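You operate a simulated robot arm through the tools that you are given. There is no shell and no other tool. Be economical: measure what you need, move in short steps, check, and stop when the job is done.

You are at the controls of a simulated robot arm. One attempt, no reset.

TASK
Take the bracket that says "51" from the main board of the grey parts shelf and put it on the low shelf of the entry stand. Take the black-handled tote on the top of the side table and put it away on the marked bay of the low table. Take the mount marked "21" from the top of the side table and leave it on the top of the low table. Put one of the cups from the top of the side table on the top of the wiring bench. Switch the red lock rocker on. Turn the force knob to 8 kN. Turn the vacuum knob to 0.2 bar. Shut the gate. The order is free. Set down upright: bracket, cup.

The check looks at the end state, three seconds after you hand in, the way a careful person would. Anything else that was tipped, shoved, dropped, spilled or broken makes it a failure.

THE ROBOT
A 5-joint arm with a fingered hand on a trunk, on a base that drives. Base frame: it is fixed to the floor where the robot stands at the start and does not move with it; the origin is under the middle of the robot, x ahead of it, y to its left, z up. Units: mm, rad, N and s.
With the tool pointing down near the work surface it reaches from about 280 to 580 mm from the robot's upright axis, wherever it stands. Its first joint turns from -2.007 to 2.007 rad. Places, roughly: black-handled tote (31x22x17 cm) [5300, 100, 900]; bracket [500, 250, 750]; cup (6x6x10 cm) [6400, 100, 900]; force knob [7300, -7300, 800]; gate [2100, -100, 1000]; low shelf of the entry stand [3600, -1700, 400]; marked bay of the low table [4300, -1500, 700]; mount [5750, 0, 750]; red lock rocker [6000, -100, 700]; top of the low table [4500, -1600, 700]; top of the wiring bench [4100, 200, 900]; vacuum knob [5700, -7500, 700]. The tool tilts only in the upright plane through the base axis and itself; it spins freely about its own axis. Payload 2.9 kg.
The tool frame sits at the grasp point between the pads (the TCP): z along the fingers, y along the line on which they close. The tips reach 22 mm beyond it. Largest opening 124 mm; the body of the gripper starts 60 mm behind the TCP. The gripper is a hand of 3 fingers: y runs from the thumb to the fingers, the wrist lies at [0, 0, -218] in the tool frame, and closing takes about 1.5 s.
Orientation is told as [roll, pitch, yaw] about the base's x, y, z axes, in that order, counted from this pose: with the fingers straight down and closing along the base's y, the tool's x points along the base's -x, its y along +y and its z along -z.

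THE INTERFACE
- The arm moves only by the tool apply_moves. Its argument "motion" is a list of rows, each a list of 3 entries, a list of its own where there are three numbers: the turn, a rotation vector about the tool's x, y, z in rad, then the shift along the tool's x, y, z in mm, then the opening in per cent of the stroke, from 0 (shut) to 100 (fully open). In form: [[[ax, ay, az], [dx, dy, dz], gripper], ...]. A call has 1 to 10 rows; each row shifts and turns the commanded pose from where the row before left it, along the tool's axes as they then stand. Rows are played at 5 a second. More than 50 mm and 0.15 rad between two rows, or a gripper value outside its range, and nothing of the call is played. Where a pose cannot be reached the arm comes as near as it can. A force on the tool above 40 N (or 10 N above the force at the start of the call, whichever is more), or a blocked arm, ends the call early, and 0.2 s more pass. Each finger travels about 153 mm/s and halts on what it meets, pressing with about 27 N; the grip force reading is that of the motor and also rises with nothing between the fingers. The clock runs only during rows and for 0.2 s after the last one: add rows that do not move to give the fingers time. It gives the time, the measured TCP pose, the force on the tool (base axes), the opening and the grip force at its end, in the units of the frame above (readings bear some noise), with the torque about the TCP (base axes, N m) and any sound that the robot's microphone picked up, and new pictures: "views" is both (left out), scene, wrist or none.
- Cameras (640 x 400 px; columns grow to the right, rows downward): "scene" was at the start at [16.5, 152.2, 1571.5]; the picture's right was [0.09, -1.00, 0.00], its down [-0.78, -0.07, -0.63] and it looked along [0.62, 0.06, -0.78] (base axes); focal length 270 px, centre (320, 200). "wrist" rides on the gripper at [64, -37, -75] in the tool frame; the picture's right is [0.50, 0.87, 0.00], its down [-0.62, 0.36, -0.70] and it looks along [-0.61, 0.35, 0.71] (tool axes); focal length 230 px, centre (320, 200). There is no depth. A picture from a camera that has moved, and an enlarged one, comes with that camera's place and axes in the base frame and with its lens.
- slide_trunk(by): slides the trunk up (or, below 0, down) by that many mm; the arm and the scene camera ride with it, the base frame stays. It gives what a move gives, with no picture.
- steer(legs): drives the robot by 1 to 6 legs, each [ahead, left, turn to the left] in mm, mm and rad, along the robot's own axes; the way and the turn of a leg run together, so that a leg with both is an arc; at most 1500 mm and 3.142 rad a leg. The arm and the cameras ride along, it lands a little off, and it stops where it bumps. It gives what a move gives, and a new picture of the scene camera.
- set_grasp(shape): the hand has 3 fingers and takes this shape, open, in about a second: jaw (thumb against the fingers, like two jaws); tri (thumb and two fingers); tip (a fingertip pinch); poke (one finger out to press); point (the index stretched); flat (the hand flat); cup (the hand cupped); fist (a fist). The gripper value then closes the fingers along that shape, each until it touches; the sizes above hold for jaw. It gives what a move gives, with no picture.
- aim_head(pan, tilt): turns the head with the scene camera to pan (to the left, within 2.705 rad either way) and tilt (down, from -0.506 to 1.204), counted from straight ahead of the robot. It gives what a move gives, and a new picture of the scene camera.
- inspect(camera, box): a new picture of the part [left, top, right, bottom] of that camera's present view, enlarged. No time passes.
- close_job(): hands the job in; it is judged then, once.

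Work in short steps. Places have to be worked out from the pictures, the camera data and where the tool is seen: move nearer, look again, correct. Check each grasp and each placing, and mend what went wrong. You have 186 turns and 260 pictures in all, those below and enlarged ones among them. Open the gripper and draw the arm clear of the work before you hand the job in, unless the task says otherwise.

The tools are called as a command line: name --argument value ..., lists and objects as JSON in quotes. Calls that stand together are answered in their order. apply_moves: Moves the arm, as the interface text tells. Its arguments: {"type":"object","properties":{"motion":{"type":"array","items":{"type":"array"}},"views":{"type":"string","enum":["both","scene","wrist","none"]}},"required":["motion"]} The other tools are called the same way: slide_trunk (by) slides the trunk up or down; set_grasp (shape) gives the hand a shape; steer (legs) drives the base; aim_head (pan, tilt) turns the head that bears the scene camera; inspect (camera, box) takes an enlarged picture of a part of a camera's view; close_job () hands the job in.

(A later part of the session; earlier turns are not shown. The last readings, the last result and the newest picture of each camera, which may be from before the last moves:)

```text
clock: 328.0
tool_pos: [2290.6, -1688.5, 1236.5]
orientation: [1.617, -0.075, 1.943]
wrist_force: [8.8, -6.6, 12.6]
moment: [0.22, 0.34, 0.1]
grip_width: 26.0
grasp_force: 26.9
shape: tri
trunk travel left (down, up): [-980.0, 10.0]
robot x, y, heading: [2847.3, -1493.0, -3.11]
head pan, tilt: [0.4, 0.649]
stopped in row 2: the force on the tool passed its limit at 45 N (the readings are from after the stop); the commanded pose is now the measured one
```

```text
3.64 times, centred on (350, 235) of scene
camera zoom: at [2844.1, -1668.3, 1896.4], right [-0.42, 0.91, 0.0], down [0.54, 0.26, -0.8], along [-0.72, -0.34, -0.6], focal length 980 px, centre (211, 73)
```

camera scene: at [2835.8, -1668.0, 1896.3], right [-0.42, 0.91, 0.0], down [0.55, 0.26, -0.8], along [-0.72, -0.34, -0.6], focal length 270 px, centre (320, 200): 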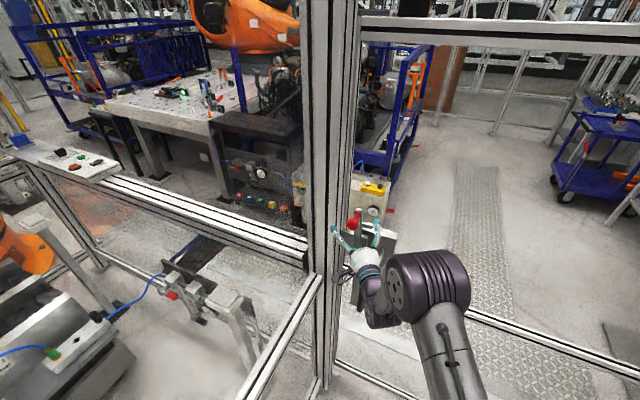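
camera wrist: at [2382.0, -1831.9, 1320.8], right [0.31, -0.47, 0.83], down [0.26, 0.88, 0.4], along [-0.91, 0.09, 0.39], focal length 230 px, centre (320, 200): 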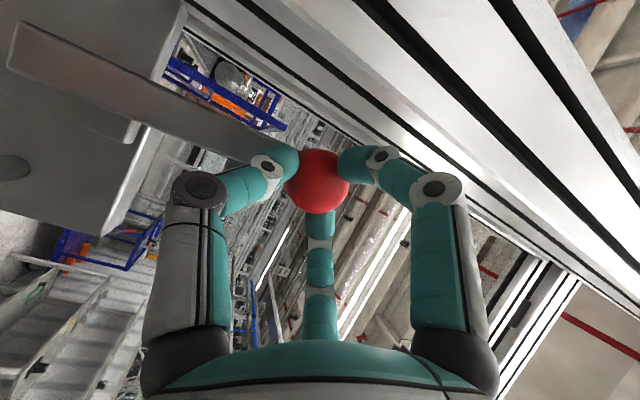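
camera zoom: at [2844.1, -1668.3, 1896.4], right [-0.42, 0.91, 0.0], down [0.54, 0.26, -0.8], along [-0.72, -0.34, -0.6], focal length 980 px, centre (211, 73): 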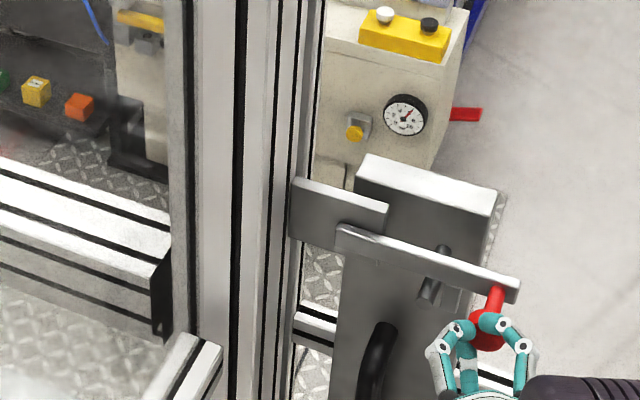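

The lever now rests on the pin with its hook beyond it: latched. I release the ball and back away.

apply_moves --motion '[[[0, 0, 0], [0, 3, 0], 0], [[0, 0, 0], [0, 0, 0], 40], [[0, 0, 0], [0, 0, 0], 70], [[0, 0, 0], [0, 0, 0], 100], [[0, 0, 0], [0, 0, 0], 100], [[0, 0, 0], [0, 0, 0], 100], [[0, 0, 0], [0, 0, -30], 100], [[0, 0, 0], [0, 0, -40], 100], [[0, 0, 0], [0, 0, -40], 100], [[0, 0, 0], [0, 0, 0], 100]]' --views "none"

inspect --camera "scene" --box '[290, 180, 410, 290]'

inspect --camera "wrist" --box '[0, 0, 640, 400]'

```text
clock: 330.2
tool_pos: [2364.5, -1655.4, 1229.6]
orientation: [1.605, -0.072, 1.94]
wrist_force: [0.2, 0.1, 0.7]
moment: [0.01, 0.04, 0.01]
grip_width: 119.1
grasp_force: 0.0
shape: jaw
out of reach, approached as far as the arm can: row 9
trunk travel left (down, up): [-980.0, 10.0]
robot x, y, heading: [2849.8, -1490.0, -3.102]
head pan, tilt: [0.4, 0.649]
```

```text
3.64 times, centred on (350, 235) of scene
camera zoom: at [2835.5, -1667.8, 1896.3], right [-0.42, 0.91, 0.0], down [0.55, 0.26, -0.8], along [-0.72, -0.34, -0.6], focal length 980 px, centre (211, 73)
```

zoom: 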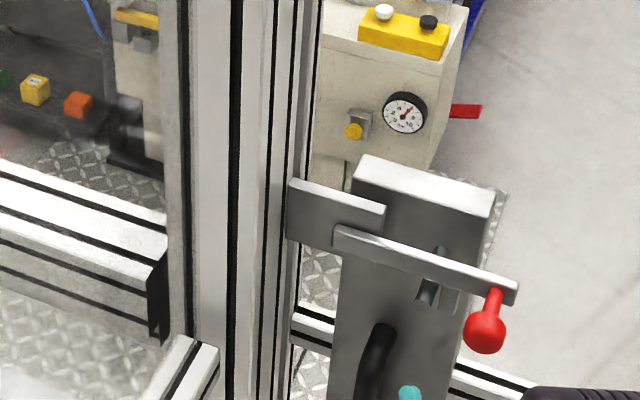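

```text
1.00 times, centred on (320, 200) of wrist (not enlarged: the box is as wide or as high as the picture)
camera zoom: at [2456.1, -1686.3, 1185.7], right [0.23, -0.51, 0.83], down [0.45, 0.81, 0.38], along [-0.86, 0.29, 0.42], focal length 230 px, centre (320, 200)
```

zoom: 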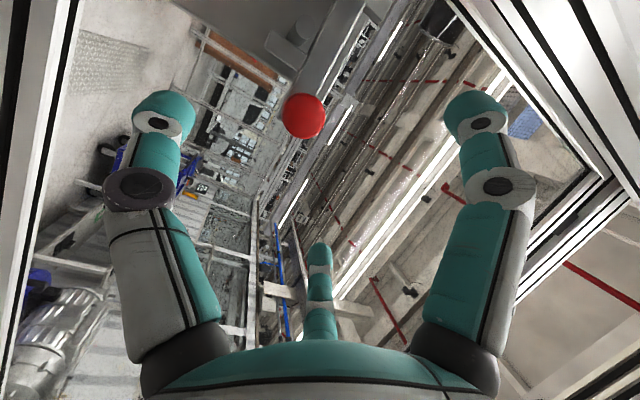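

The latch hook sits over the pin; the gate is shut. I bring the tool upright and move away from the corner.

steer --legs '[[0, -480, -0.03]]'

apply_moves --motion '[[[0.15, 0, 0], [0, 0, -17], 100], [[0.15, 0, 0], [0, -2.6, -16.8], 100], [[0.15, 0, 0], [0, -5, -16.2], 100], [[0.15, 0, 0], [0, -7.4, -15.3], 100], [[0.15, 0, 0], [0, -9.6, -14], 100], [[0.15, 0, 0], [0, -11.6, -12.4], 100], [[0.15, 0, 0], [0, -13.3, -10.6], 100], [[0.15, 0, 0], [0, -14.8, -8.4], 100], [[0.15, 0, 0], [0, -15.8, -6.2], 100], [[0.15, 0, 0], [0, -16.6, -3.7], 100]]' --views "none"

steer --legs '[[0, 0, 1.57], [0, 0, 1.57], [1200, 0, 0], [1400, 0, 0], [1200, 0, 0], [0, 0, -1.2]]'

aim_head --pan -0.2 --tilt 0.25

```text
clock: 333.1
tool_pos: [2350.4, -1157.0, 1228.5]
orientation: [1.604, -0.072, 1.902]
wrist_force: [0.7, -0.1, -0.1]
moment: [0.02, 0.0, 0.01]
grip_width: 119.3
grasp_force: 0.1
shape: jaw
trunk travel left (down, up): [-980.0, 10.0]
robot x, y, heading: [2837.3, -1006.4, 3.147]
head pan, tilt: [0.4, 0.649]
camera scene: at [2820.5, -1187.6, 1896.2], right [-0.39, 0.92, 0.0], down [0.56, 0.24, -0.8], along [-0.73, -0.31, -0.6], focal length 270 px, centre (320, 200)
```

scene: 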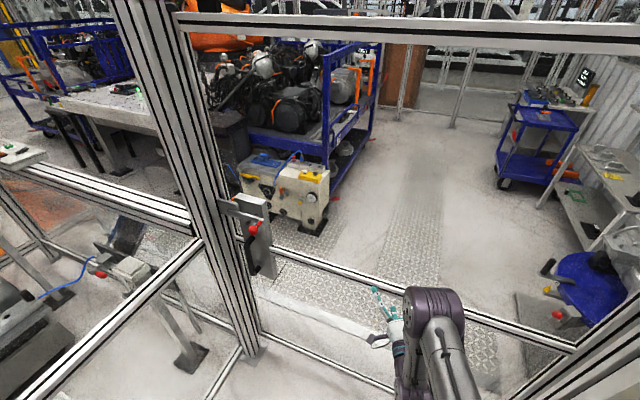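

```text
clock: 335.3
tool_pos: [2490.3, -1042.8, 1222.7]
orientation: [0.115, -0.026, 1.909]
wrist_force: [-0.5, -0.9, 0.0]
moment: [0.04, -0.01, 0.02]
grip_width: 119.2
grasp_force: 0.1
shape: jaw
out of reach, approached as far as the arm can: row 2, 3, 4, 5, 6, 7, 8, 9, 10
trunk travel left (down, up): [-980.0, 10.0]
robot x, y, heading: [2836.8, -1008.6, 3.138]
head pan, tilt: [0.4, 0.649]
```

```text
clock: 364.2
tool_pos: [6782.8, -1322.7, 1222.4]
orientation: [0.116, -0.026, -2.415]
wrist_force: [0.1, -0.5, 0.6]
moment: [-0.03, 0.02, -0.01]
grip_width: 119.0
grasp_force: 0.0
shape: jaw
trunk travel left (down, up): [-980.0, 10.0]
robot x, y, heading: [6620.1, -1013.3, -1.182]
head pan, tilt: [0.4, 0.649]
camera scene: at [6791.8, -962.3, 1896.3], right [-0.71, -0.71, 0.0], down [-0.43, 0.43, -0.8], along [0.56, -0.56, -0.6], focal length 270 px, centre (320, 200)
```

scene: 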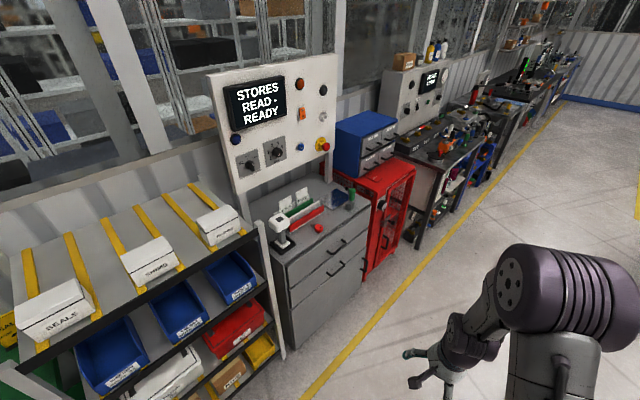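

```text
clock: 365.2
tool_pos: [6781.6, -1322.5, 1224.4]
orientation: [0.116, -0.026, -2.416]
wrist_force: [-0.5, 0.2, -0.1]
moment: [-0.01, -0.02, 0.02]
grip_width: 119.1
grasp_force: 0.0
shape: jaw
trunk travel left (down, up): [-980.0, 10.0]
robot x, y, heading: [6620.9, -1012.9, -1.183]
head pan, tilt: [-0.201, 0.25]
camera scene: at [6747.8, -992.9, 1932.8], right [-0.98, -0.19, 0.0], down [-0.05, 0.24, -0.97], along [0.18, -0.95, -0.25], focal length 270 px, centre (320, 200)
```

scene: 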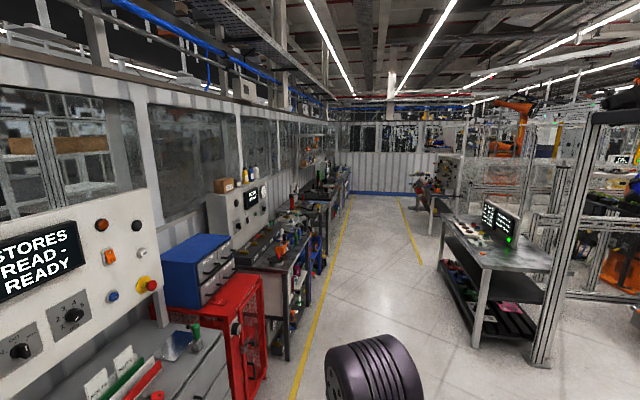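

The corridor along -y is open. I turn and drive down it.

steer --legs '[[0, 0, -0.388], [1500, 0, 0], [1500, 0, 0], [1500, 0, 0]]'

aim_head --pan 0.3 --tilt 0.35

aim_head --pan -0.5 --tilt 0.35

```text
clock: 388.1
tool_pos: [6864.8, -5906.5, 1222.4]
orientation: [0.117, -0.026, -2.73]
wrist_force: [-0.4, 0.5, -1.0]
moment: [0.01, -0.03, 0.01]
grip_width: 119.2
grasp_force: 0.0
shape: jaw
trunk travel left (down, up): [-980.0, 10.0]
robot x, y, heading: [6800.1, -5555.8, -1.496]
head pan, tilt: [-0.201, 0.25]
camera scene: at [6933.3, -5581.4, 1932.8], right [-0.99, 0.13, 0.0], down [0.03, 0.24, -0.97], along [-0.12, -0.96, -0.25], focal length 270 px, centre (320, 200)
```

scene: 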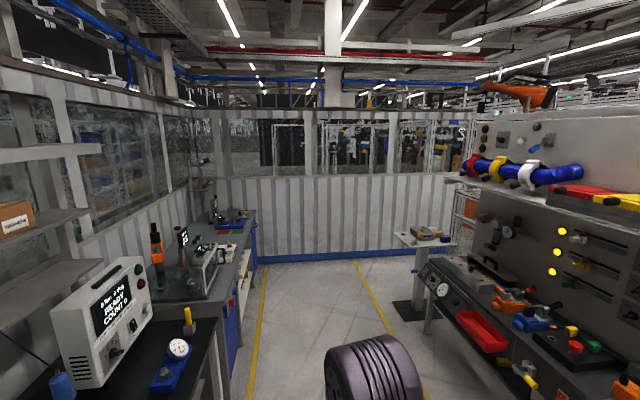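

```text
clock: 389.0
tool_pos: [6864.4, -5907.9, 1222.6]
orientation: [0.113, -0.027, -2.729]
wrist_force: [-0.6, 0.0, -0.1]
moment: [0.0, 0.02, -0.01]
grip_width: 119.1
grasp_force: 0.1
shape: jaw
trunk travel left (down, up): [-980.0, 10.0]
robot x, y, heading: [6803.8, -5559.8, -1.494]
head pan, tilt: [0.3, 0.351]
camera scene: at [6979.0, -5575.9, 1923.4], right [-0.93, -0.36, 0.0], down [-0.13, 0.32, -0.94], along [0.34, -0.87, -0.34], focal length 270 px, centre (320, 200)
```

scene: 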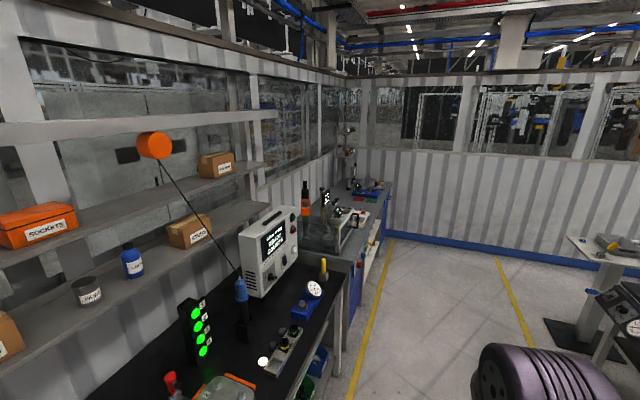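

```text
clock: 390.1
tool_pos: [6864.1, -5906.0, 1224.1]
orientation: [0.115, -0.026, -2.729]
wrist_force: [1.1, -0.8, 0.4]
moment: [0.0, 0.0, -0.02]
grip_width: 119.4
grasp_force: 0.0
shape: jaw
trunk travel left (down, up): [-980.0, 10.0]
robot x, y, heading: [6801.4, -5557.5, -1.497]
head pan, tilt: [-0.499, 0.351]
camera scene: at [6906.9, -5574.1, 1923.4], right [-0.91, 0.41, 0.0], down [0.14, 0.31, -0.94], along [-0.39, -0.86, -0.34], focal length 270 px, centre (320, 200)
```

scene: 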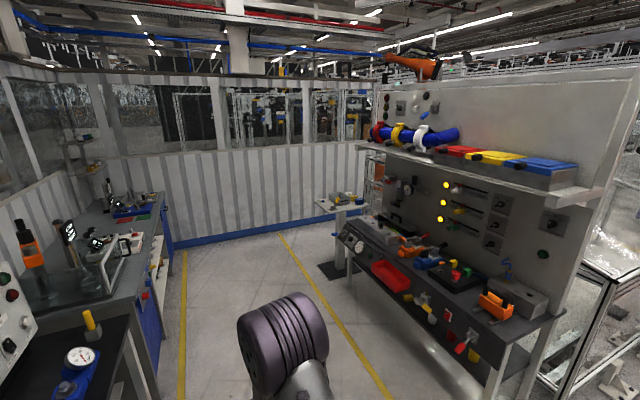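

Both benches are ahead on either side. I drive further down the middle of the lane.

steer --legs '[[800, -330, -0.075], [700, 0, 0]]'

aim_head --pan -1.3 --tilt 0.6

aim_head --pan 1.0 --tilt 0.6

```text
clock: 397.9
tool_pos: [6548.7, -7362.3, 1223.4]
orientation: [0.117, -0.026, -2.796]
wrist_force: [-0.3, 0.9, -0.4]
moment: [0.01, 0.01, -0.01]
grip_width: 119.2
grasp_force: 0.2
shape: jaw
trunk travel left (down, up): [-980.0, 10.0]
robot x, y, heading: [6509.8, -7012.7, -1.563]
head pan, tilt: [-0.499, 0.351]
camera scene: at [6612.8, -7032.2, 1923.4], right [-0.88, 0.47, 0.0], down [0.16, 0.3, -0.94], along [-0.44, -0.83, -0.34], focal length 270 px, centre (320, 200)
```

scene: 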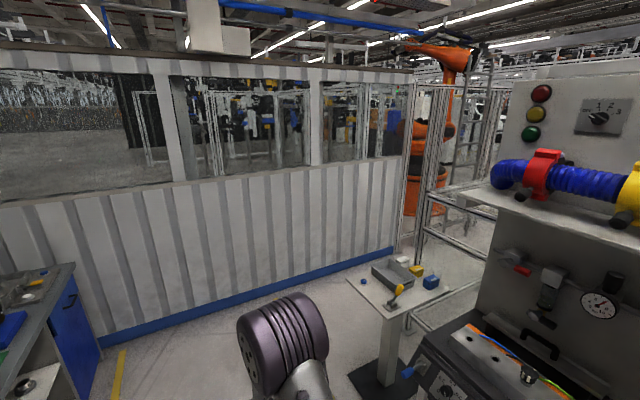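

```text
clock: 399.0
tool_pos: [6548.2, -7362.3, 1222.3]
orientation: [0.115, -0.028, -2.796]
wrist_force: [0.3, -0.8, 0.1]
moment: [-0.02, 0.0, 0.01]
grip_width: 119.3
grasp_force: 0.1
shape: jaw
trunk travel left (down, up): [-980.0, 10.0]
robot x, y, heading: [6512.8, -7010.5, -1.568]
head pan, tilt: [-1.3, 0.6]
camera scene: at [6571.7, -6975.3, 1900.7], right [-0.28, 0.96, 0.0], down [0.54, 0.16, -0.83], along [-0.79, -0.23, -0.56], focal length 270 px, centre (320, 200)
```

scene: 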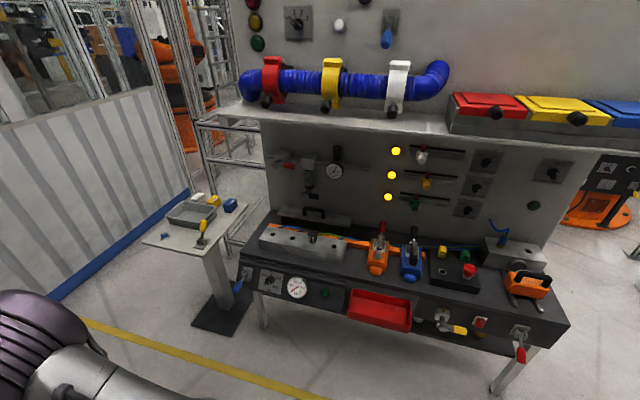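

```text
clock: 401.2
tool_pos: [6548.5, -7362.6, 1224.6]
orientation: [0.116, -0.026, -2.795]
wrist_force: [-0.4, 0.1, 0.1]
moment: [0.01, 0.02, -0.01]
grip_width: 119.3
grasp_force: 0.1
shape: jaw
trunk travel left (down, up): [-980.0, 10.0]
robot x, y, heading: [6511.5, -7011.5, -1.564]
head pan, tilt: [1.0, 0.6]
camera scene: at [6731.4, -6998.4, 1900.6], right [-0.53, -0.85, 0.0], down [-0.48, 0.3, -0.83], along [0.7, -0.44, -0.56], focal length 270 px, centre (320, 200)
```

scene: 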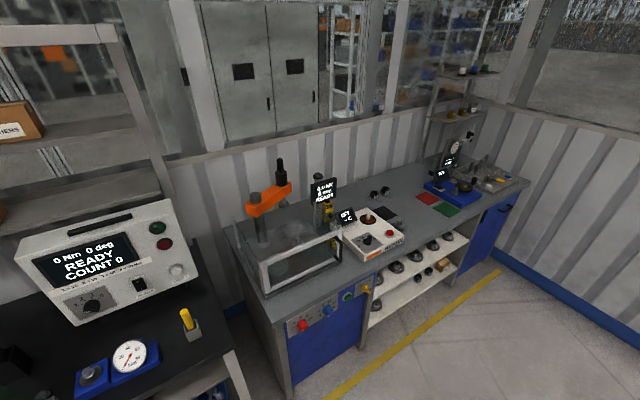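

Vacuum knob: beside the gauge on the right bench's front panel. Force knob: on the left bench's front near (305, 325). I enlarge both.

inspect --camera "scene" --box '[270, 270, 390, 350]'

inspect --camera "scene" --box '[300, 160, 480, 280]'

aim_head --pan -1.3 --tilt 0.75

inspect --camera "scene" --box '[220, 200, 360, 290]'

```text
5.00 times, centred on (330, 310) of scene
camera zoom: at [6731.4, -6998.4, 1900.6], right [-0.53, -0.85, 0.0], down [-0.48, 0.3, -0.83], along [0.7, -0.44, -0.56], focal length 1347 px, centre (270, -350)
```

zoom: 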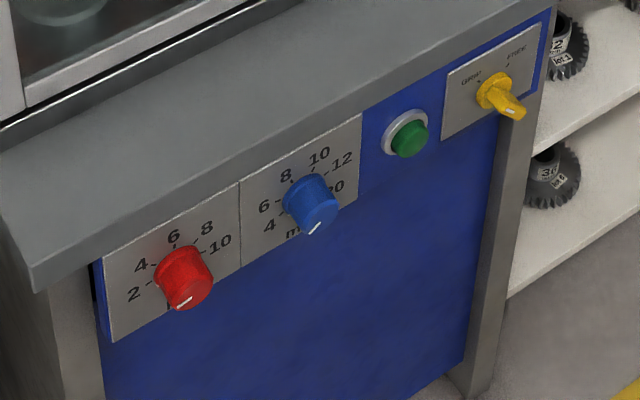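

```text
3.33 times, centred on (390, 220) of scene
camera zoom: at [6731.4, -6998.4, 1900.6], right [-0.53, -0.85, 0.0], down [-0.48, 0.3, -0.83], along [0.7, -0.44, -0.56], focal length 898 px, centre (87, 133)
```

zoom: 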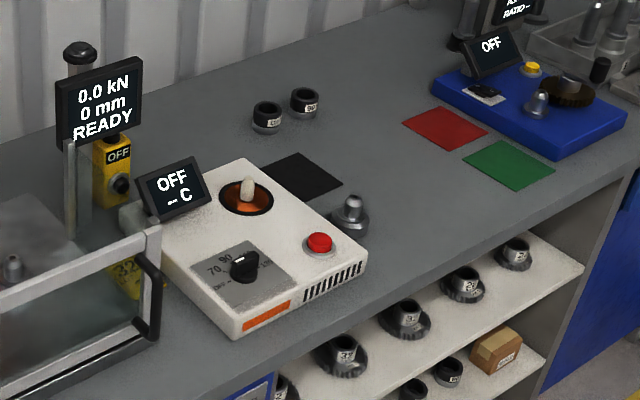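

```text
clock: 403.3
tool_pos: [6547.5, -7362.8, 1223.1]
orientation: [0.113, -0.026, -2.797]
wrist_force: [-0.4, 0.7, 0.0]
moment: [0.03, 0.02, 0.01]
grip_width: 119.0
grasp_force: 0.1
shape: jaw
trunk travel left (down, up): [-980.0, 10.0]
robot x, y, heading: [6511.2, -7010.7, -1.566]
head pan, tilt: [-1.3, 0.75]
camera scene: at [6577.0, -6974.0, 1887.8], right [-0.28, 0.96, 0.0], down [0.66, 0.19, -0.73], along [-0.7, -0.2, -0.68], focal length 270 px, centre (320, 200)
```

scene: 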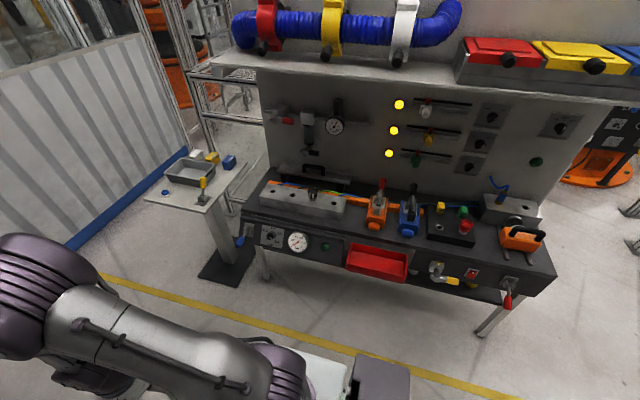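

```text
4.44 times, centred on (290, 245) of scene
camera zoom: at [6577.0, -6974.0, 1887.8], right [-0.28, 0.96, 0.0], down [0.66, 0.19, -0.73], along [-0.7, -0.2, -0.68], focal length 1198 px, centre (453, 0)
```

zoom: 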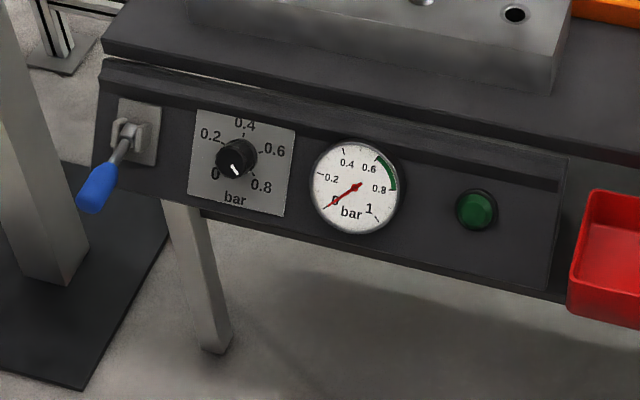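

Vacuum knob reads 0 now; it must be turned clockwise to 0.2. I line up facing the right bench, lower the trunk and tilt the tool forward.

steer --legs '[[500, 0, 0], [0, 0, -1.572]]'

slide_trunk --by -400

slide_trunk --by -120

apply_moves --motion '[[[-0.145, 0, 0], [0, 16, 1], 100], [[-0.145, 0, 0], [0, 15.8, 3.2], 100], [[-0.145, 0, 0], [0, 15, 5.4], 100], [[-0.145, 0, 0], [0, 14, 7.6], 100], [[-0.145, 0, 0], [0, 12.6, 9.6], 100], [[-0.145, 0, 0], [0, 11, 11.4], 100], [[-0.145, 0, 0], [0, 9.2, 13], 100], [[-0.145, 0, 0], [0, 7.2, 14.2], 100], [[-0.145, 0, 0], [0, 5, 15.2], 100], [[-0.145, 0, 0], [0, 2.6, 15.8], 100]]'

```text
clock: 410.1
tool_pos: [6164.5, -7566.2, 1223.7]
orientation: [0.115, -0.027, 1.934]
wrist_force: [0.7, 0.1, -0.9]
moment: [0.02, 0.0, 0.02]
grip_width: 119.4
grasp_force: 0.1
shape: jaw
trunk travel left (down, up): [-980.0, 10.0]
robot x, y, heading: [6512.8, -7521.2, -3.12]
head pan, tilt: [-1.3, 0.75]
camera scene: at [6554.3, -7586.2, 1887.7], right [0.96, 0.29, 0.0], down [0.2, -0.65, -0.73], along [-0.21, 0.7, -0.68], focal length 270 px, centre (320, 200)
```

scene: 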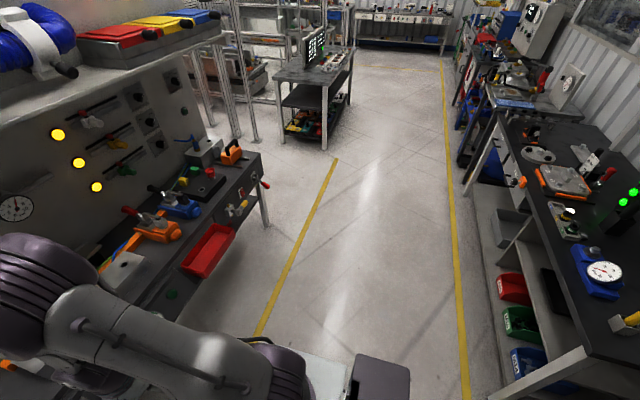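

```text
clock: 413.9
tool_pos: [6165.6, -7565.0, 822.6]
orientation: [0.115, -0.026, 1.935]
wrist_force: [0.0, -0.5, 0.6]
moment: [-0.05, -0.01, -0.01]
grip_width: 119.4
grasp_force: 0.2
shape: jaw
trunk travel left (down, up): [-580.0, 410.0]
robot x, y, heading: [6514.4, -7522.9, -3.114]
head pan, tilt: [-1.3, 0.75]
```

```text
clock: 415.4
tool_pos: [6164.2, -7566.8, 702.8]
orientation: [0.115, -0.027, 1.935]
wrist_force: [-0.5, 0.1, 1.1]
moment: [-0.03, -0.02, 0.03]
grip_width: 119.3
grasp_force: 0.2
shape: jaw
trunk travel left (down, up): [-460.0, 530.0]
robot x, y, heading: [6512.8, -7524.9, -3.118]
head pan, tilt: [-1.3, 0.75]
```

```text
clock: 417.6
tool_pos: [6028.7, -7685.0, 708.5]
orientation: [1.568, -0.026, 1.931]
wrist_force: [-0.6, 0.5, -0.4]
moment: [-0.02, 0.0, -0.01]
grip_width: 119.2
grasp_force: 0.0
shape: jaw
out of reach, approached as far as the arm can: row 1, 2, 3, 4, 5, 6, 8
trunk travel left (down, up): [-460.0, 530.0]
robot x, y, heading: [6514.7, -7520.2, -3.121]
head pan, tilt: [-1.3, 0.75]
camera scene: at [6554.0, -7586.2, 1367.8], right [0.96, 0.29, 0.0], down [0.2, -0.65, -0.73], along [-0.21, 0.7, -0.68], focal length 270 px, centre (320, 200)
camera wrist: at [6122.2, -7715.8, 670.7], right [0.18, -0.49, 0.85], down [0.44, 0.81, 0.37], along [-0.88, 0.31, 0.36], focal length 230 px, centre (320, 200)
```

scene: 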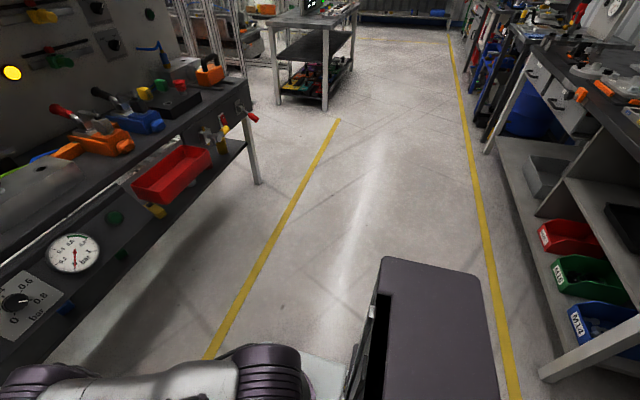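
wrist: 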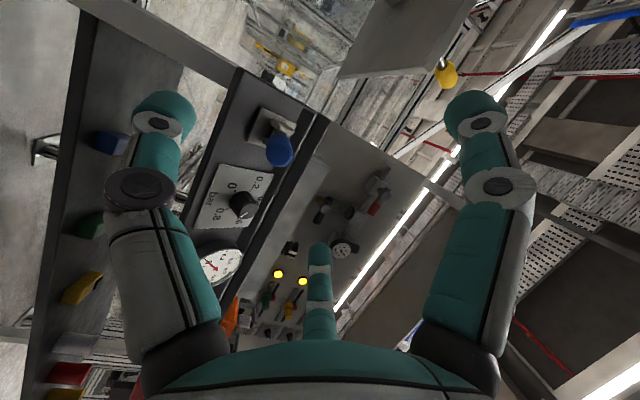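

I swing the tool to point straight at the panel (azimuth 0) and aim the head forward.

apply_moves --motion '[[[0, -0.081, 0], [-38.8, 0, -13.2], 100], [[0, -0.082, 0], [-39.8, 0, -10], 100], [[0, -0.082, 0], [-40.4, 0, -6.7], 100], [[0, -0.082, 0], [-40.8, 0, -3.4], 100], [[0, 0, 0], [0, 0, 0], 100]]' --views "none"

aim_head --pan 0.0 --tilt 0.6

inspect --camera "scene" --box '[260, 180, 420, 290]'

inspect --camera "wrist" --box '[160, 40, 480, 260]'

```text
clock: 418.8
tool_pos: [6007.2, -7537.4, 716.2]
orientation: [1.576, -0.026, 1.6]
wrist_force: [0.3, 0.9, 0.0]
moment: [0.01, -0.01, -0.01]
grip_width: 119.1
grasp_force: 0.0
shape: jaw
out of reach, approached as far as the arm can: row 1, 2, 3, 4
trunk travel left (down, up): [-460.0, 530.0]
robot x, y, heading: [6512.6, -7524.3, -3.12]
head pan, tilt: [-1.3, 0.75]
```

```text
clock: 420.2
tool_pos: [6005.8, -7537.9, 715.7]
orientation: [1.574, -0.026, 1.602]
wrist_force: [-0.1, 0.0, 0.4]
moment: [0.01, 0.0, -0.01]
grip_width: 119.3
grasp_force: 0.0
shape: jaw
trunk travel left (down, up): [-460.0, 530.0]
robot x, y, heading: [6513.7, -7524.9, -3.117]
head pan, tilt: [0.0, 0.6]
camera scene: at [6490.1, -7667.6, 1380.6], right [-0.03, 1.0, 0.0], down [0.56, 0.01, -0.82], along [-0.82, -0.02, -0.57], focal length 270 px, centre (320, 200)
```

scene: 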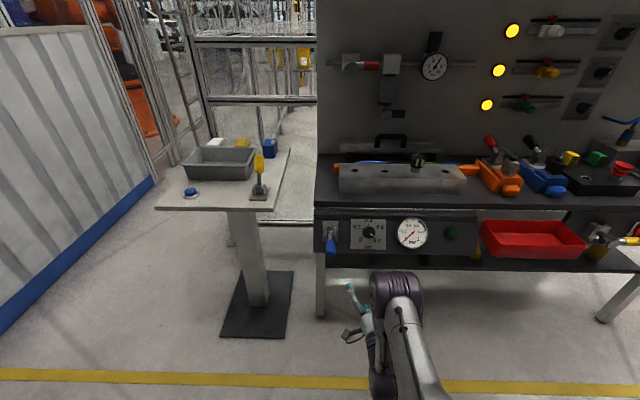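

```text
3.64 times, centred on (340, 235) of scene
camera zoom: at [6490.1, -7667.6, 1380.6], right [-0.03, 1.0, 0.0], down [0.56, 0.01, -0.82], along [-0.82, -0.02, -0.57], focal length 980 px, centre (247, 73)
```

zoom: 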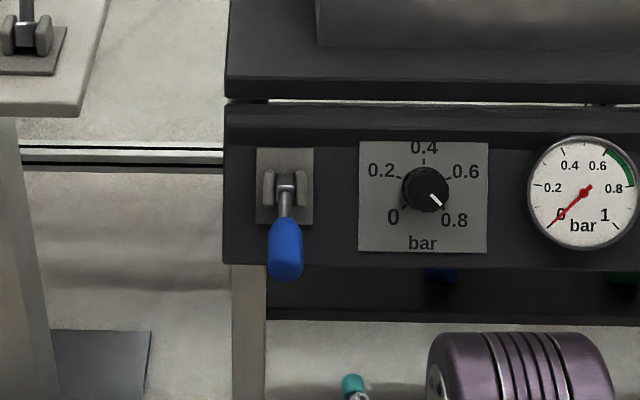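

```text
1.82 times, centred on (320, 150) of wrist
camera zoom: at [6083.6, -7598.7, 677.2], right [0.02, -0.52, 0.85], down [0.68, 0.63, 0.37], along [-0.73, 0.58, 0.37], focal length 418 px, centre (320, 291)
```

zoom: 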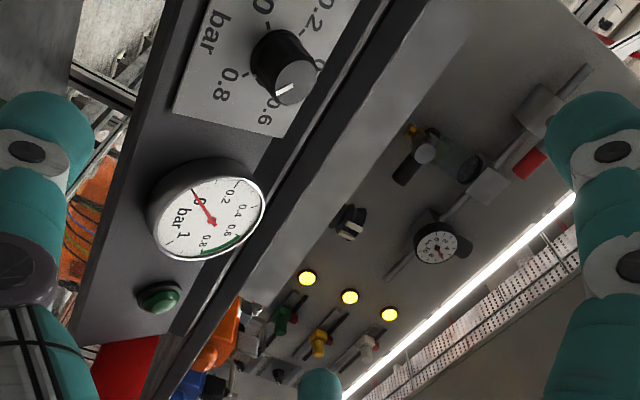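

The pointer is at 0.8, so it must go counter-clockwise by about 202° to 0.2. Knob face centre: about (5736, -7504, 718). I drive up so the fingertips are just short of it.

steer --legs '[[185, -26, -0.024]]'

inspect --camera "wrist" --box '[0, 0, 640, 400]'

inspect --camera "scene" --box '[260, 190, 420, 300]'

```text
clock: 421.8
tool_pos: [5818.5, -7505.4, 715.1]
orientation: [1.575, -0.026, 1.582]
wrist_force: [0.0, 0.1, 0.3]
moment: [-0.01, 0.0, 0.01]
grip_width: 119.1
grasp_force: 0.1
shape: jaw
trunk travel left (down, up): [-460.0, 530.0]
robot x, y, heading: [6323.0, -7496.5, -3.137]
head pan, tilt: [0.0, 0.6]
camera scene: at [6297.8, -7644.5, 1380.6], right [-0.01, 1.0, 0.0], down [0.57, 0.0, -0.82], along [-0.82, -0.01, -0.57], focal length 270 px, centre (320, 200)
```

scene: 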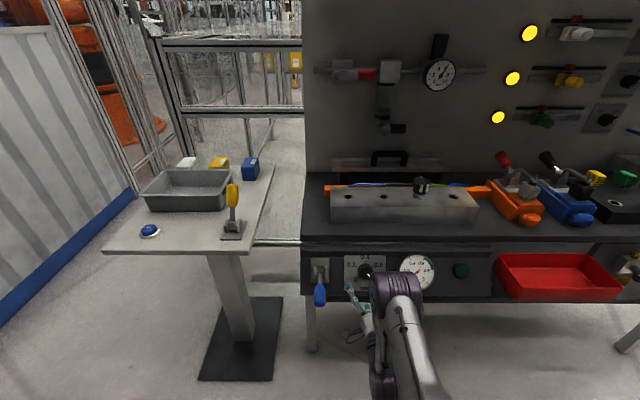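

```text
1.00 times, centred on (320, 200) of wrist (not enlarged: the box is as wide or as high as the picture)
camera zoom: at [5893.2, -7567.6, 676.9], right [0.01, -0.52, 0.85], down [0.7, 0.62, 0.37], along [-0.72, 0.59, 0.37], focal length 230 px, centre (320, 200)
```

zoom: 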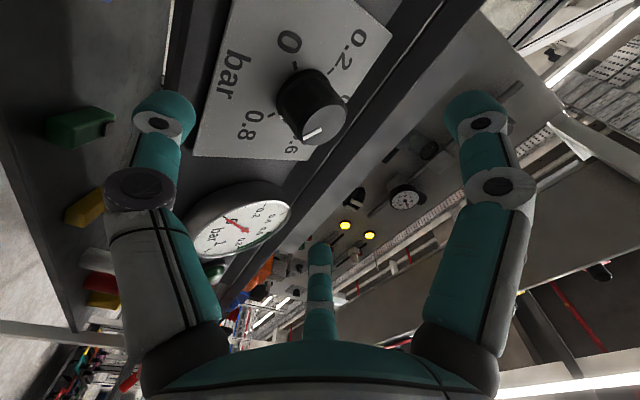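

```text
3.64 times, centred on (340, 245) of scene
camera zoom: at [6297.8, -7644.5, 1380.6], right [-0.01, 1.0, 0.0], down [0.57, 0.0, -0.82], along [-0.82, -0.01, -0.57], focal length 980 px, centre (247, 36)
```

zoom: 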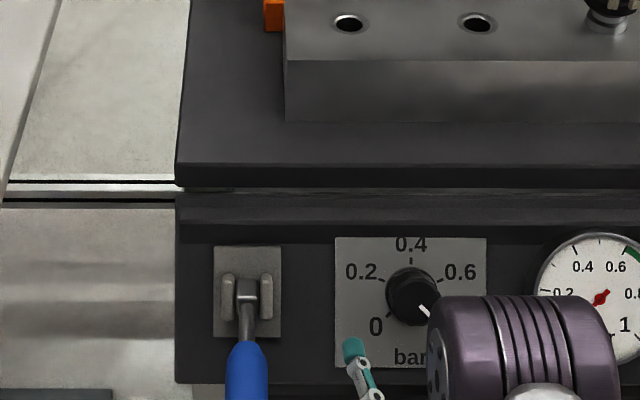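

Knob axis at (y -7505, z 722), face x≈5720. I raise 6 mm and advance to x≈5732, then look.

apply_moves --motion '[[[0, 0, 0], [0, 6, 30], 100], [[0, 0, 0], [0, 0, 30], 100], [[0, 0, 0], [0, 0, 24], 100], [[0, 0, 0], [0, 0, 0], 100], [[0, 0, 0], [0, 0, 0], 100]]' --views "wrist"

inspect --camera "scene" --box '[300, 210, 420, 300]'

```text
clock: 422.4
tool_pos: [5764.1, -7507.3, 719.0]
orientation: [1.569, -0.025, 1.584]
wrist_force: [17.1, 0.1, 6.8]
moment: [-0.03, -1.06, -0.03]
grip_width: 118.7
grasp_force: 0.0
shape: jaw
trunk travel left (down, up): [-460.0, 530.0]
robot x, y, heading: [6324.3, -7499.8, -3.134]
head pan, tilt: [0.0, 0.6]
stopped in row 3: the force on the tool passed its limit at 57 N (the readings are from after the stop); the commanded pose is now the measured one
camera wrist: at [5841.2, -7569.3, 681.3], right [0.01, -0.52, 0.85], down [0.69, 0.62, 0.37], along [-0.72, 0.59, 0.36], focal length 230 px, centre (320, 200)
```

wrist: 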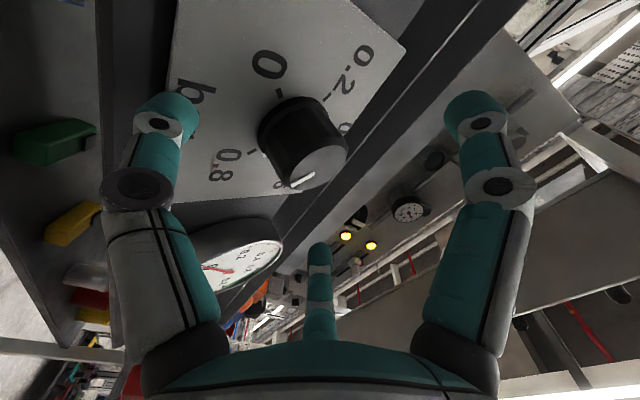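

```text
4.44 times, centred on (360, 255) of scene
camera zoom: at [6302.2, -7644.6, 1380.8], right [-0.01, 1.0, 0.0], down [0.56, 0.0, -0.83], along [-0.83, -0.01, -0.56], focal length 1198 px, centre (142, -44)
```

zoom: 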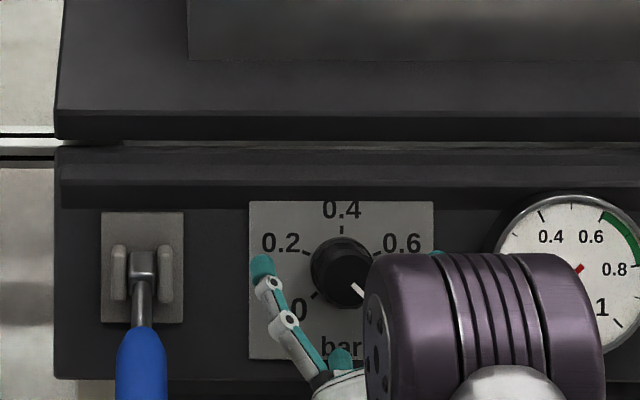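

The upper finger met the bench's ledge. I back off, halve the opening, and come in again.

apply_moves --motion '[[[0, 0, 0], [0, 0, -20], 100], [[0, 0, 0], [-2, 1, 0], 52], [[0, 0, 0], [0, 0, 0], 52], [[0, 0, 0], [0, 0, 0], 52], [[0, 0, 0], [0, 0, 20], 52], [[0, 0, 0], [0, 0, 12], 52], [[0, 0, 0], [0, 0, 8], 52], [[0, 0, 0], [0, 0, 0], 52]]' --views "wrist"

inspect --camera "scene" --box '[300, 210, 420, 300]'

```text
clock: 424.2
tool_pos: [5743.1, -7507.2, 720.2]
orientation: [1.568, -0.027, 1.582]
wrist_force: [4.9, 0.9, 1.1]
moment: [0.03, -0.2, 0.0]
grip_width: 61.3
grasp_force: 0.0
shape: jaw
trunk travel left (down, up): [-460.0, 530.0]
robot x, y, heading: [6323.6, -7498.2, -3.133]
head pan, tilt: [0.0, 0.6]
camera wrist: at [5820.2, -7568.8, 681.6], right [0.0, -0.52, 0.85], down [0.69, 0.62, 0.37], along [-0.72, 0.59, 0.36], focal length 230 px, centre (320, 200)
```

wrist: 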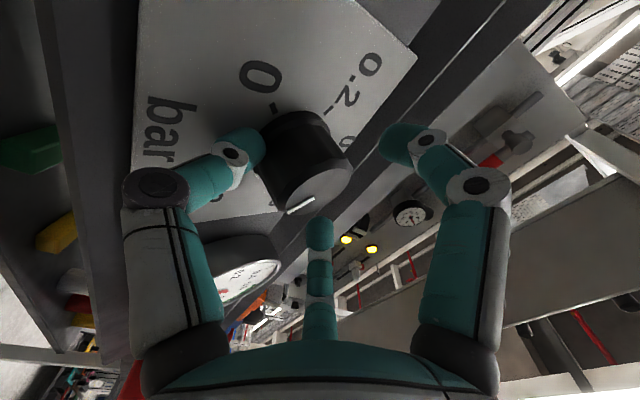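

```text
4.44 times, centred on (360, 255) of scene
camera zoom: at [6299.9, -7644.5, 1380.7], right [-0.01, 1.0, 0.0], down [0.56, 0.0, -0.83], along [-0.83, -0.01, -0.56], focal length 1198 px, centre (142, -44)
```

zoom: 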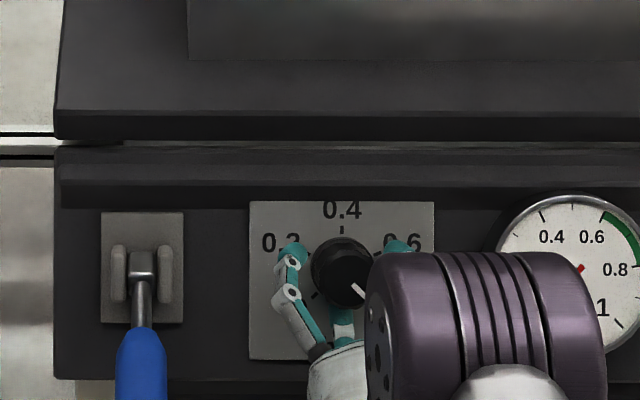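

The knob is between the fingertips. I close on it.

apply_moves --motion '[[[0, 0, 0], [0, 0, 4], 40], [[0, 0, 0], [0, 0, 0], 20], [[0, 0, 0], [0, 0, 0], 0], [[0, 0, 0], [0, 0, 0], 0], [[0, 0, 0], [0, 0, 0], 0], [[0, 0, 0], [0, 0, 0], 0], [[0, 0, 0], [0, 0, 0], 0]]' --views "wrist"

```text
clock: 425.8
tool_pos: [5739.2, -7507.1, 719.0]
orientation: [1.57, -0.026, 1.582]
wrist_force: [21.0, -2.4, -7.0]
moment: [-0.11, -1.02, 0.06]
grip_width: 45.5
grasp_force: 26.9
shape: tri
trunk travel left (down, up): [-460.0, 530.0]
robot x, y, heading: [6323.9, -7502.4, -3.134]
head pan, tilt: [0.0, 0.6]
camera wrist: at [5816.4, -7568.9, 681.2], right [0.0, -0.52, 0.85], down [0.69, 0.62, 0.37], along [-0.72, 0.59, 0.36], focal length 230 px, centre (320, 200)
```

wrist: 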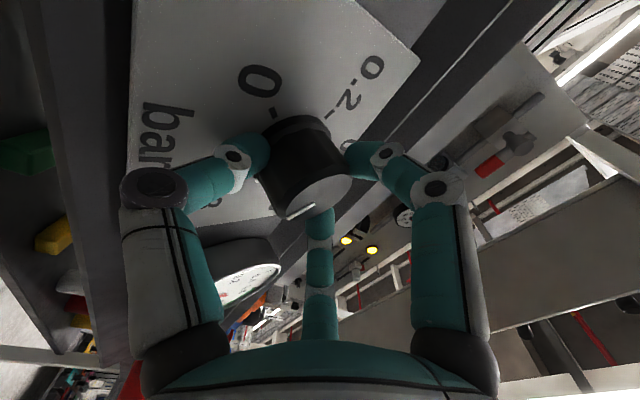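

Gripped. I ease back 4 mm and turn counter-clockwise a first part.

apply_moves --motion '[[[0, 0, 0], [0, 0, -4], 0], [[0, 0, -0.14], [0, 0, 0], 0], [[0, 0, -0.14], [0, 0, 0], 0], [[0, 0, -0.14], [0, 0, 0], 0], [[0, 0, -0.14], [0, 0, 0], 0], [[0, 0, 0], [0, 0, 0], 0]]' --views "wrist"

inspect --camera "scene" --box '[300, 210, 420, 300]'

```text
clock: 427.2
tool_pos: [5743.1, -7508.6, 718.3]
orientation: [1.566, -0.59, 1.586]
wrist_force: [13.4, -19.8, -6.7]
moment: [-0.12, -0.01, 0.26]
grip_width: 44.6
grasp_force: 26.5
shape: tri
trunk travel left (down, up): [-460.0, 530.0]
robot x, y, heading: [6327.3, -7498.5, -3.135]
head pan, tilt: [0.0, 0.6]
camera wrist: at [5819.6, -7540.2, 653.6], right [0.01, -0.9, 0.44], down [0.7, 0.32, 0.64], along [-0.72, 0.3, 0.63], focal length 230 px, centre (320, 200)
```

wrist: 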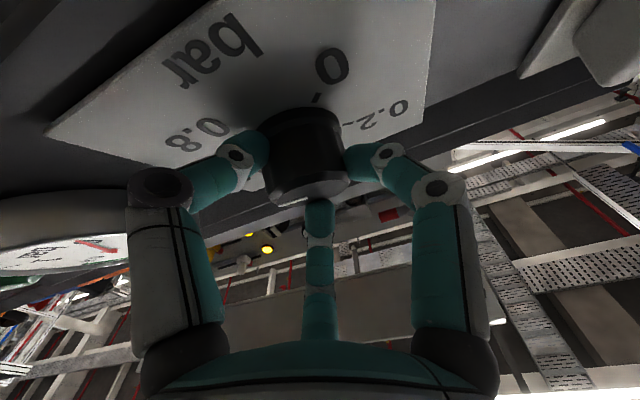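

```text
4.44 times, centred on (360, 255) of scene
camera zoom: at [6300.5, -7648.2, 1380.2], right [-0.01, 1.0, 0.0], down [0.56, 0.01, -0.83], along [-0.83, 0.0, -0.56], focal length 1198 px, centre (142, -44)
```

zoom: 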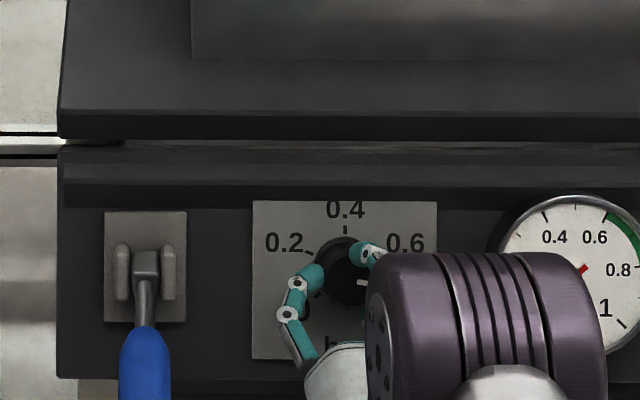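

It turns counter-clockwise. I correct the centring slightly and continue.

apply_moves --motion '[[[0, 0, -0.147], [2.2, 1.6, 0], 0], [[0, 0, -0.147], [0, 0, 0], 0], [[0, 0, -0.147], [0, 0, 0], 0], [[0, 0, -0.147], [0, 0, 0], 0], [[0, 0, -0.147], [0, 0, 0], 0], [[0, 0, -0.147], [0, 0, 0], 0], [[0, 0, -0.147], [0, 0, 0], 0], [[0, 0, 0], [0, 0, 0], 0]]' --views "wrist"

inspect --camera "scene" --box '[300, 210, 420, 300]'

```text
clock: 429.0
tool_pos: [5745.9, -7512.3, 719.8]
orientation: [-1.51, -1.521, -1.614]
wrist_force: [29.1, -24.0, -12.3]
moment: [-0.96, -0.93, 1.33]
grip_width: 43.4
grasp_force: 27.2
shape: tri
trunk travel left (down, up): [-460.0, 530.0]
robot x, y, heading: [6322.6, -7499.2, -3.136]
head pan, tilt: [0.0, 0.6]
camera wrist: at [5820.3, -7469.3, 657.9], right [0.01, -0.84, -0.54], down [0.71, -0.37, 0.6], along [-0.71, -0.39, 0.59], focal length 230 px, centre (320, 200)
```

wrist: 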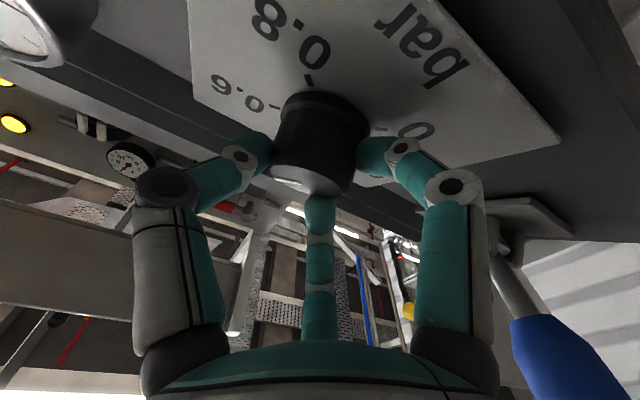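

```text
4.44 times, centred on (360, 255) of scene
camera zoom: at [6301.9, -7648.6, 1380.2], right [-0.01, 1.0, 0.0], down [0.56, 0.01, -0.83], along [-0.83, 0.0, -0.56], focal length 1198 px, centre (142, -44)
```

zoom: 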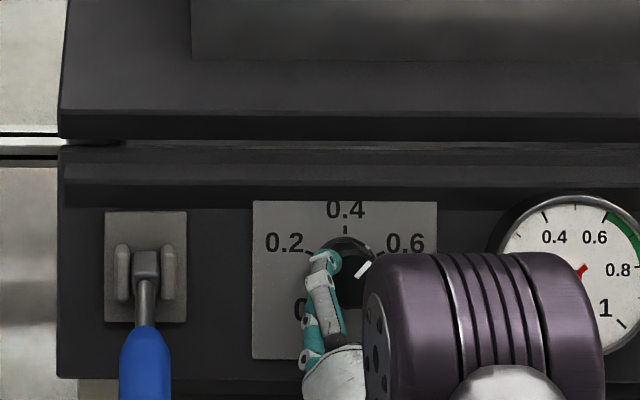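

Forces have grown. I open, let the hand relax, and recentre before gripping again.

apply_moves --motion '[[[0, 0, 0], [0, 0, 0], 45], [[0, 0, 0], [0, 0, 0], 52], [[0, 0, 0], [0, 0, 0], 52], [[0, 0, 0], [0, 0, 0], 52]]' --views "wrist"

inspect --camera "scene" --box '[300, 210, 420, 300]'

```text
clock: 430.0
tool_pos: [5743.4, -7506.9, 718.8]
orientation: [-1.557, -1.526, -1.572]
wrist_force: [0.4, -0.1, 0.7]
moment: [0.0, -0.05, -0.02]
grip_width: 61.3
grasp_force: 0.0
shape: jaw
trunk travel left (down, up): [-460.0, 530.0]
robot x, y, heading: [6329.0, -7496.8, -3.139]
head pan, tilt: [0.0, 0.6]
camera wrist: at [5817.8, -7465.8, 657.8], right [0.01, -0.84, -0.54], down [0.71, -0.37, 0.6], along [-0.71, -0.39, 0.59], focal length 230 px, centre (320, 200)
```

wrist: 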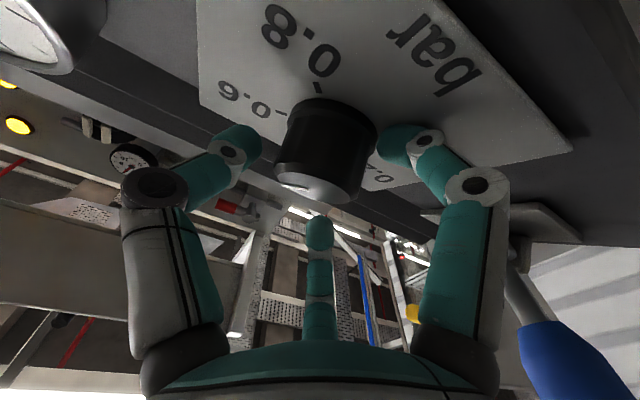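

```text
4.44 times, centred on (360, 255) of scene
camera zoom: at [6298.3, -7644.3, 1380.7], right [-0.01, 1.0, 0.0], down [0.56, 0.0, -0.83], along [-0.83, -0.01, -0.56], focal length 1198 px, centre (142, -44)
```

zoom: 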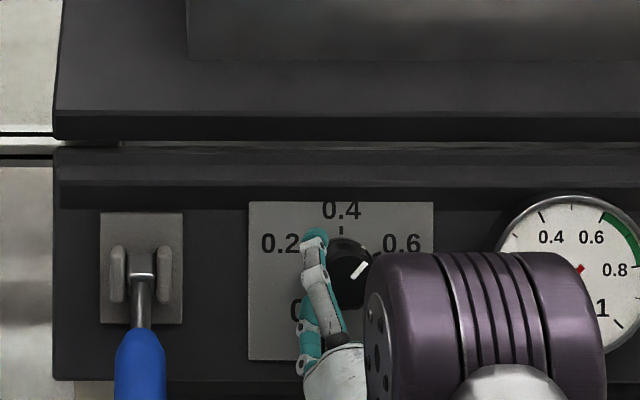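

Centred and relaxed; the pointer now stands at about 50° (near 0.55). I grip again and turn a second part.

apply_moves --motion '[[[0, 0, 0], [0, 0, 0], 20], [[0, 0, 0], [0, 0, 0], 0], [[0, 0, 0], [0, 0, 0], 0], [[0, 0, 0], [0, 0, 0], 0], [[0, 0, -0.147], [0, 0, 0], 0], [[0, 0, -0.147], [0, 0, 0], 0], [[0, 0, -0.147], [0, 0, 0], 0], [[0, 0, -0.147], [0, 0, 0], 0], [[0, 0, -0.147], [0, 0, 0], 0], [[0, 0, -0.147], [0, 0, 0], 0]]' --views "none"

inspect --camera "scene" --box '[300, 210, 420, 300]'

```text
clock: 431.8
tool_pos: [5747.7, -7512.5, 720.4]
orientation: [-1.566, -1.009, -1.554]
wrist_force: [22.4, -6.9, 10.3]
moment: [-0.18, -0.23, 0.29]
grip_width: 40.6
grasp_force: 26.4
shape: tri
trunk travel left (down, up): [-460.0, 530.0]
robot x, y, heading: [6329.0, -7499.2, -3.128]
head pan, tilt: [0.0, 0.6]
stopped in row 8: the force on the tool passed its limit at 47 N (the readings are from after the stop); the commanded pose is now the measured one
```

```text
4.44 times, centred on (360, 255) of scene
camera zoom: at [6305.6, -7645.6, 1380.9], right [-0.01, 1.0, 0.0], down [0.56, 0.01, -0.83], along [-0.83, -0.01, -0.56], focal length 1198 px, centre (142, -44)
```

zoom: 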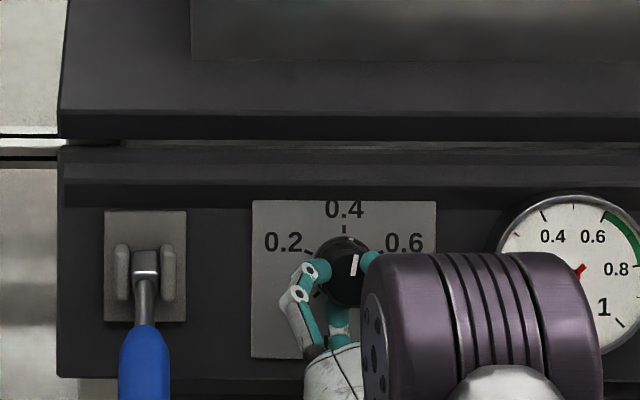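

Pointer is at about 20°. The grip tends to slide off the face, so I open, go a little deeper, and grip again.

apply_moves --motion '[[[0, 0, 0], [0, 0, 0], 52], [[0, 0, 0], [0, 0, 0], 52], [[0, 0, 0], [0, 0, 0], 52]]' --views "none"

inspect --camera "wrist" --box '[0, 0, 640, 400]'

```text
clock: 432.6
tool_pos: [5745.9, -7510.4, 719.6]
orientation: [-1.559, -1.01, -1.562]
wrist_force: [14.5, -6.8, 4.3]
moment: [0.15, 0.22, -0.24]
grip_width: 56.3
grasp_force: 0.2
shape: tri
trunk travel left (down, up): [-460.0, 530.0]
robot x, y, heading: [6323.6, -7500.5, -3.127]
head pan, tilt: [0.0, 0.6]
```

```text
1.00 times, centred on (320, 200) of wrist (not enlarged: the box is as wide or as high as the picture)
camera zoom: at [5819.7, -7443.8, 685.4], right [0.01, -0.47, -0.88], down [0.71, -0.62, 0.34], along [-0.7, -0.63, 0.32], focal length 230 px, centre (320, 200)
```

zoom: 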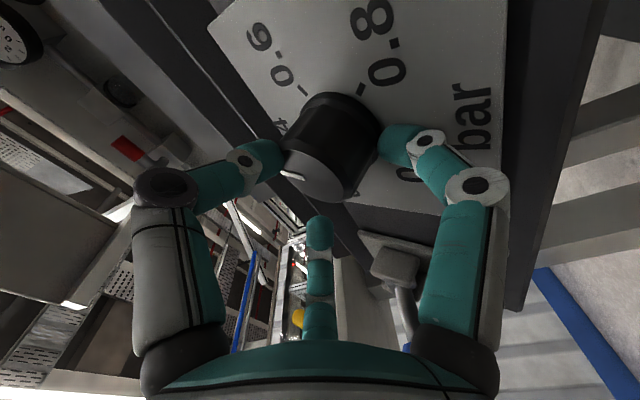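

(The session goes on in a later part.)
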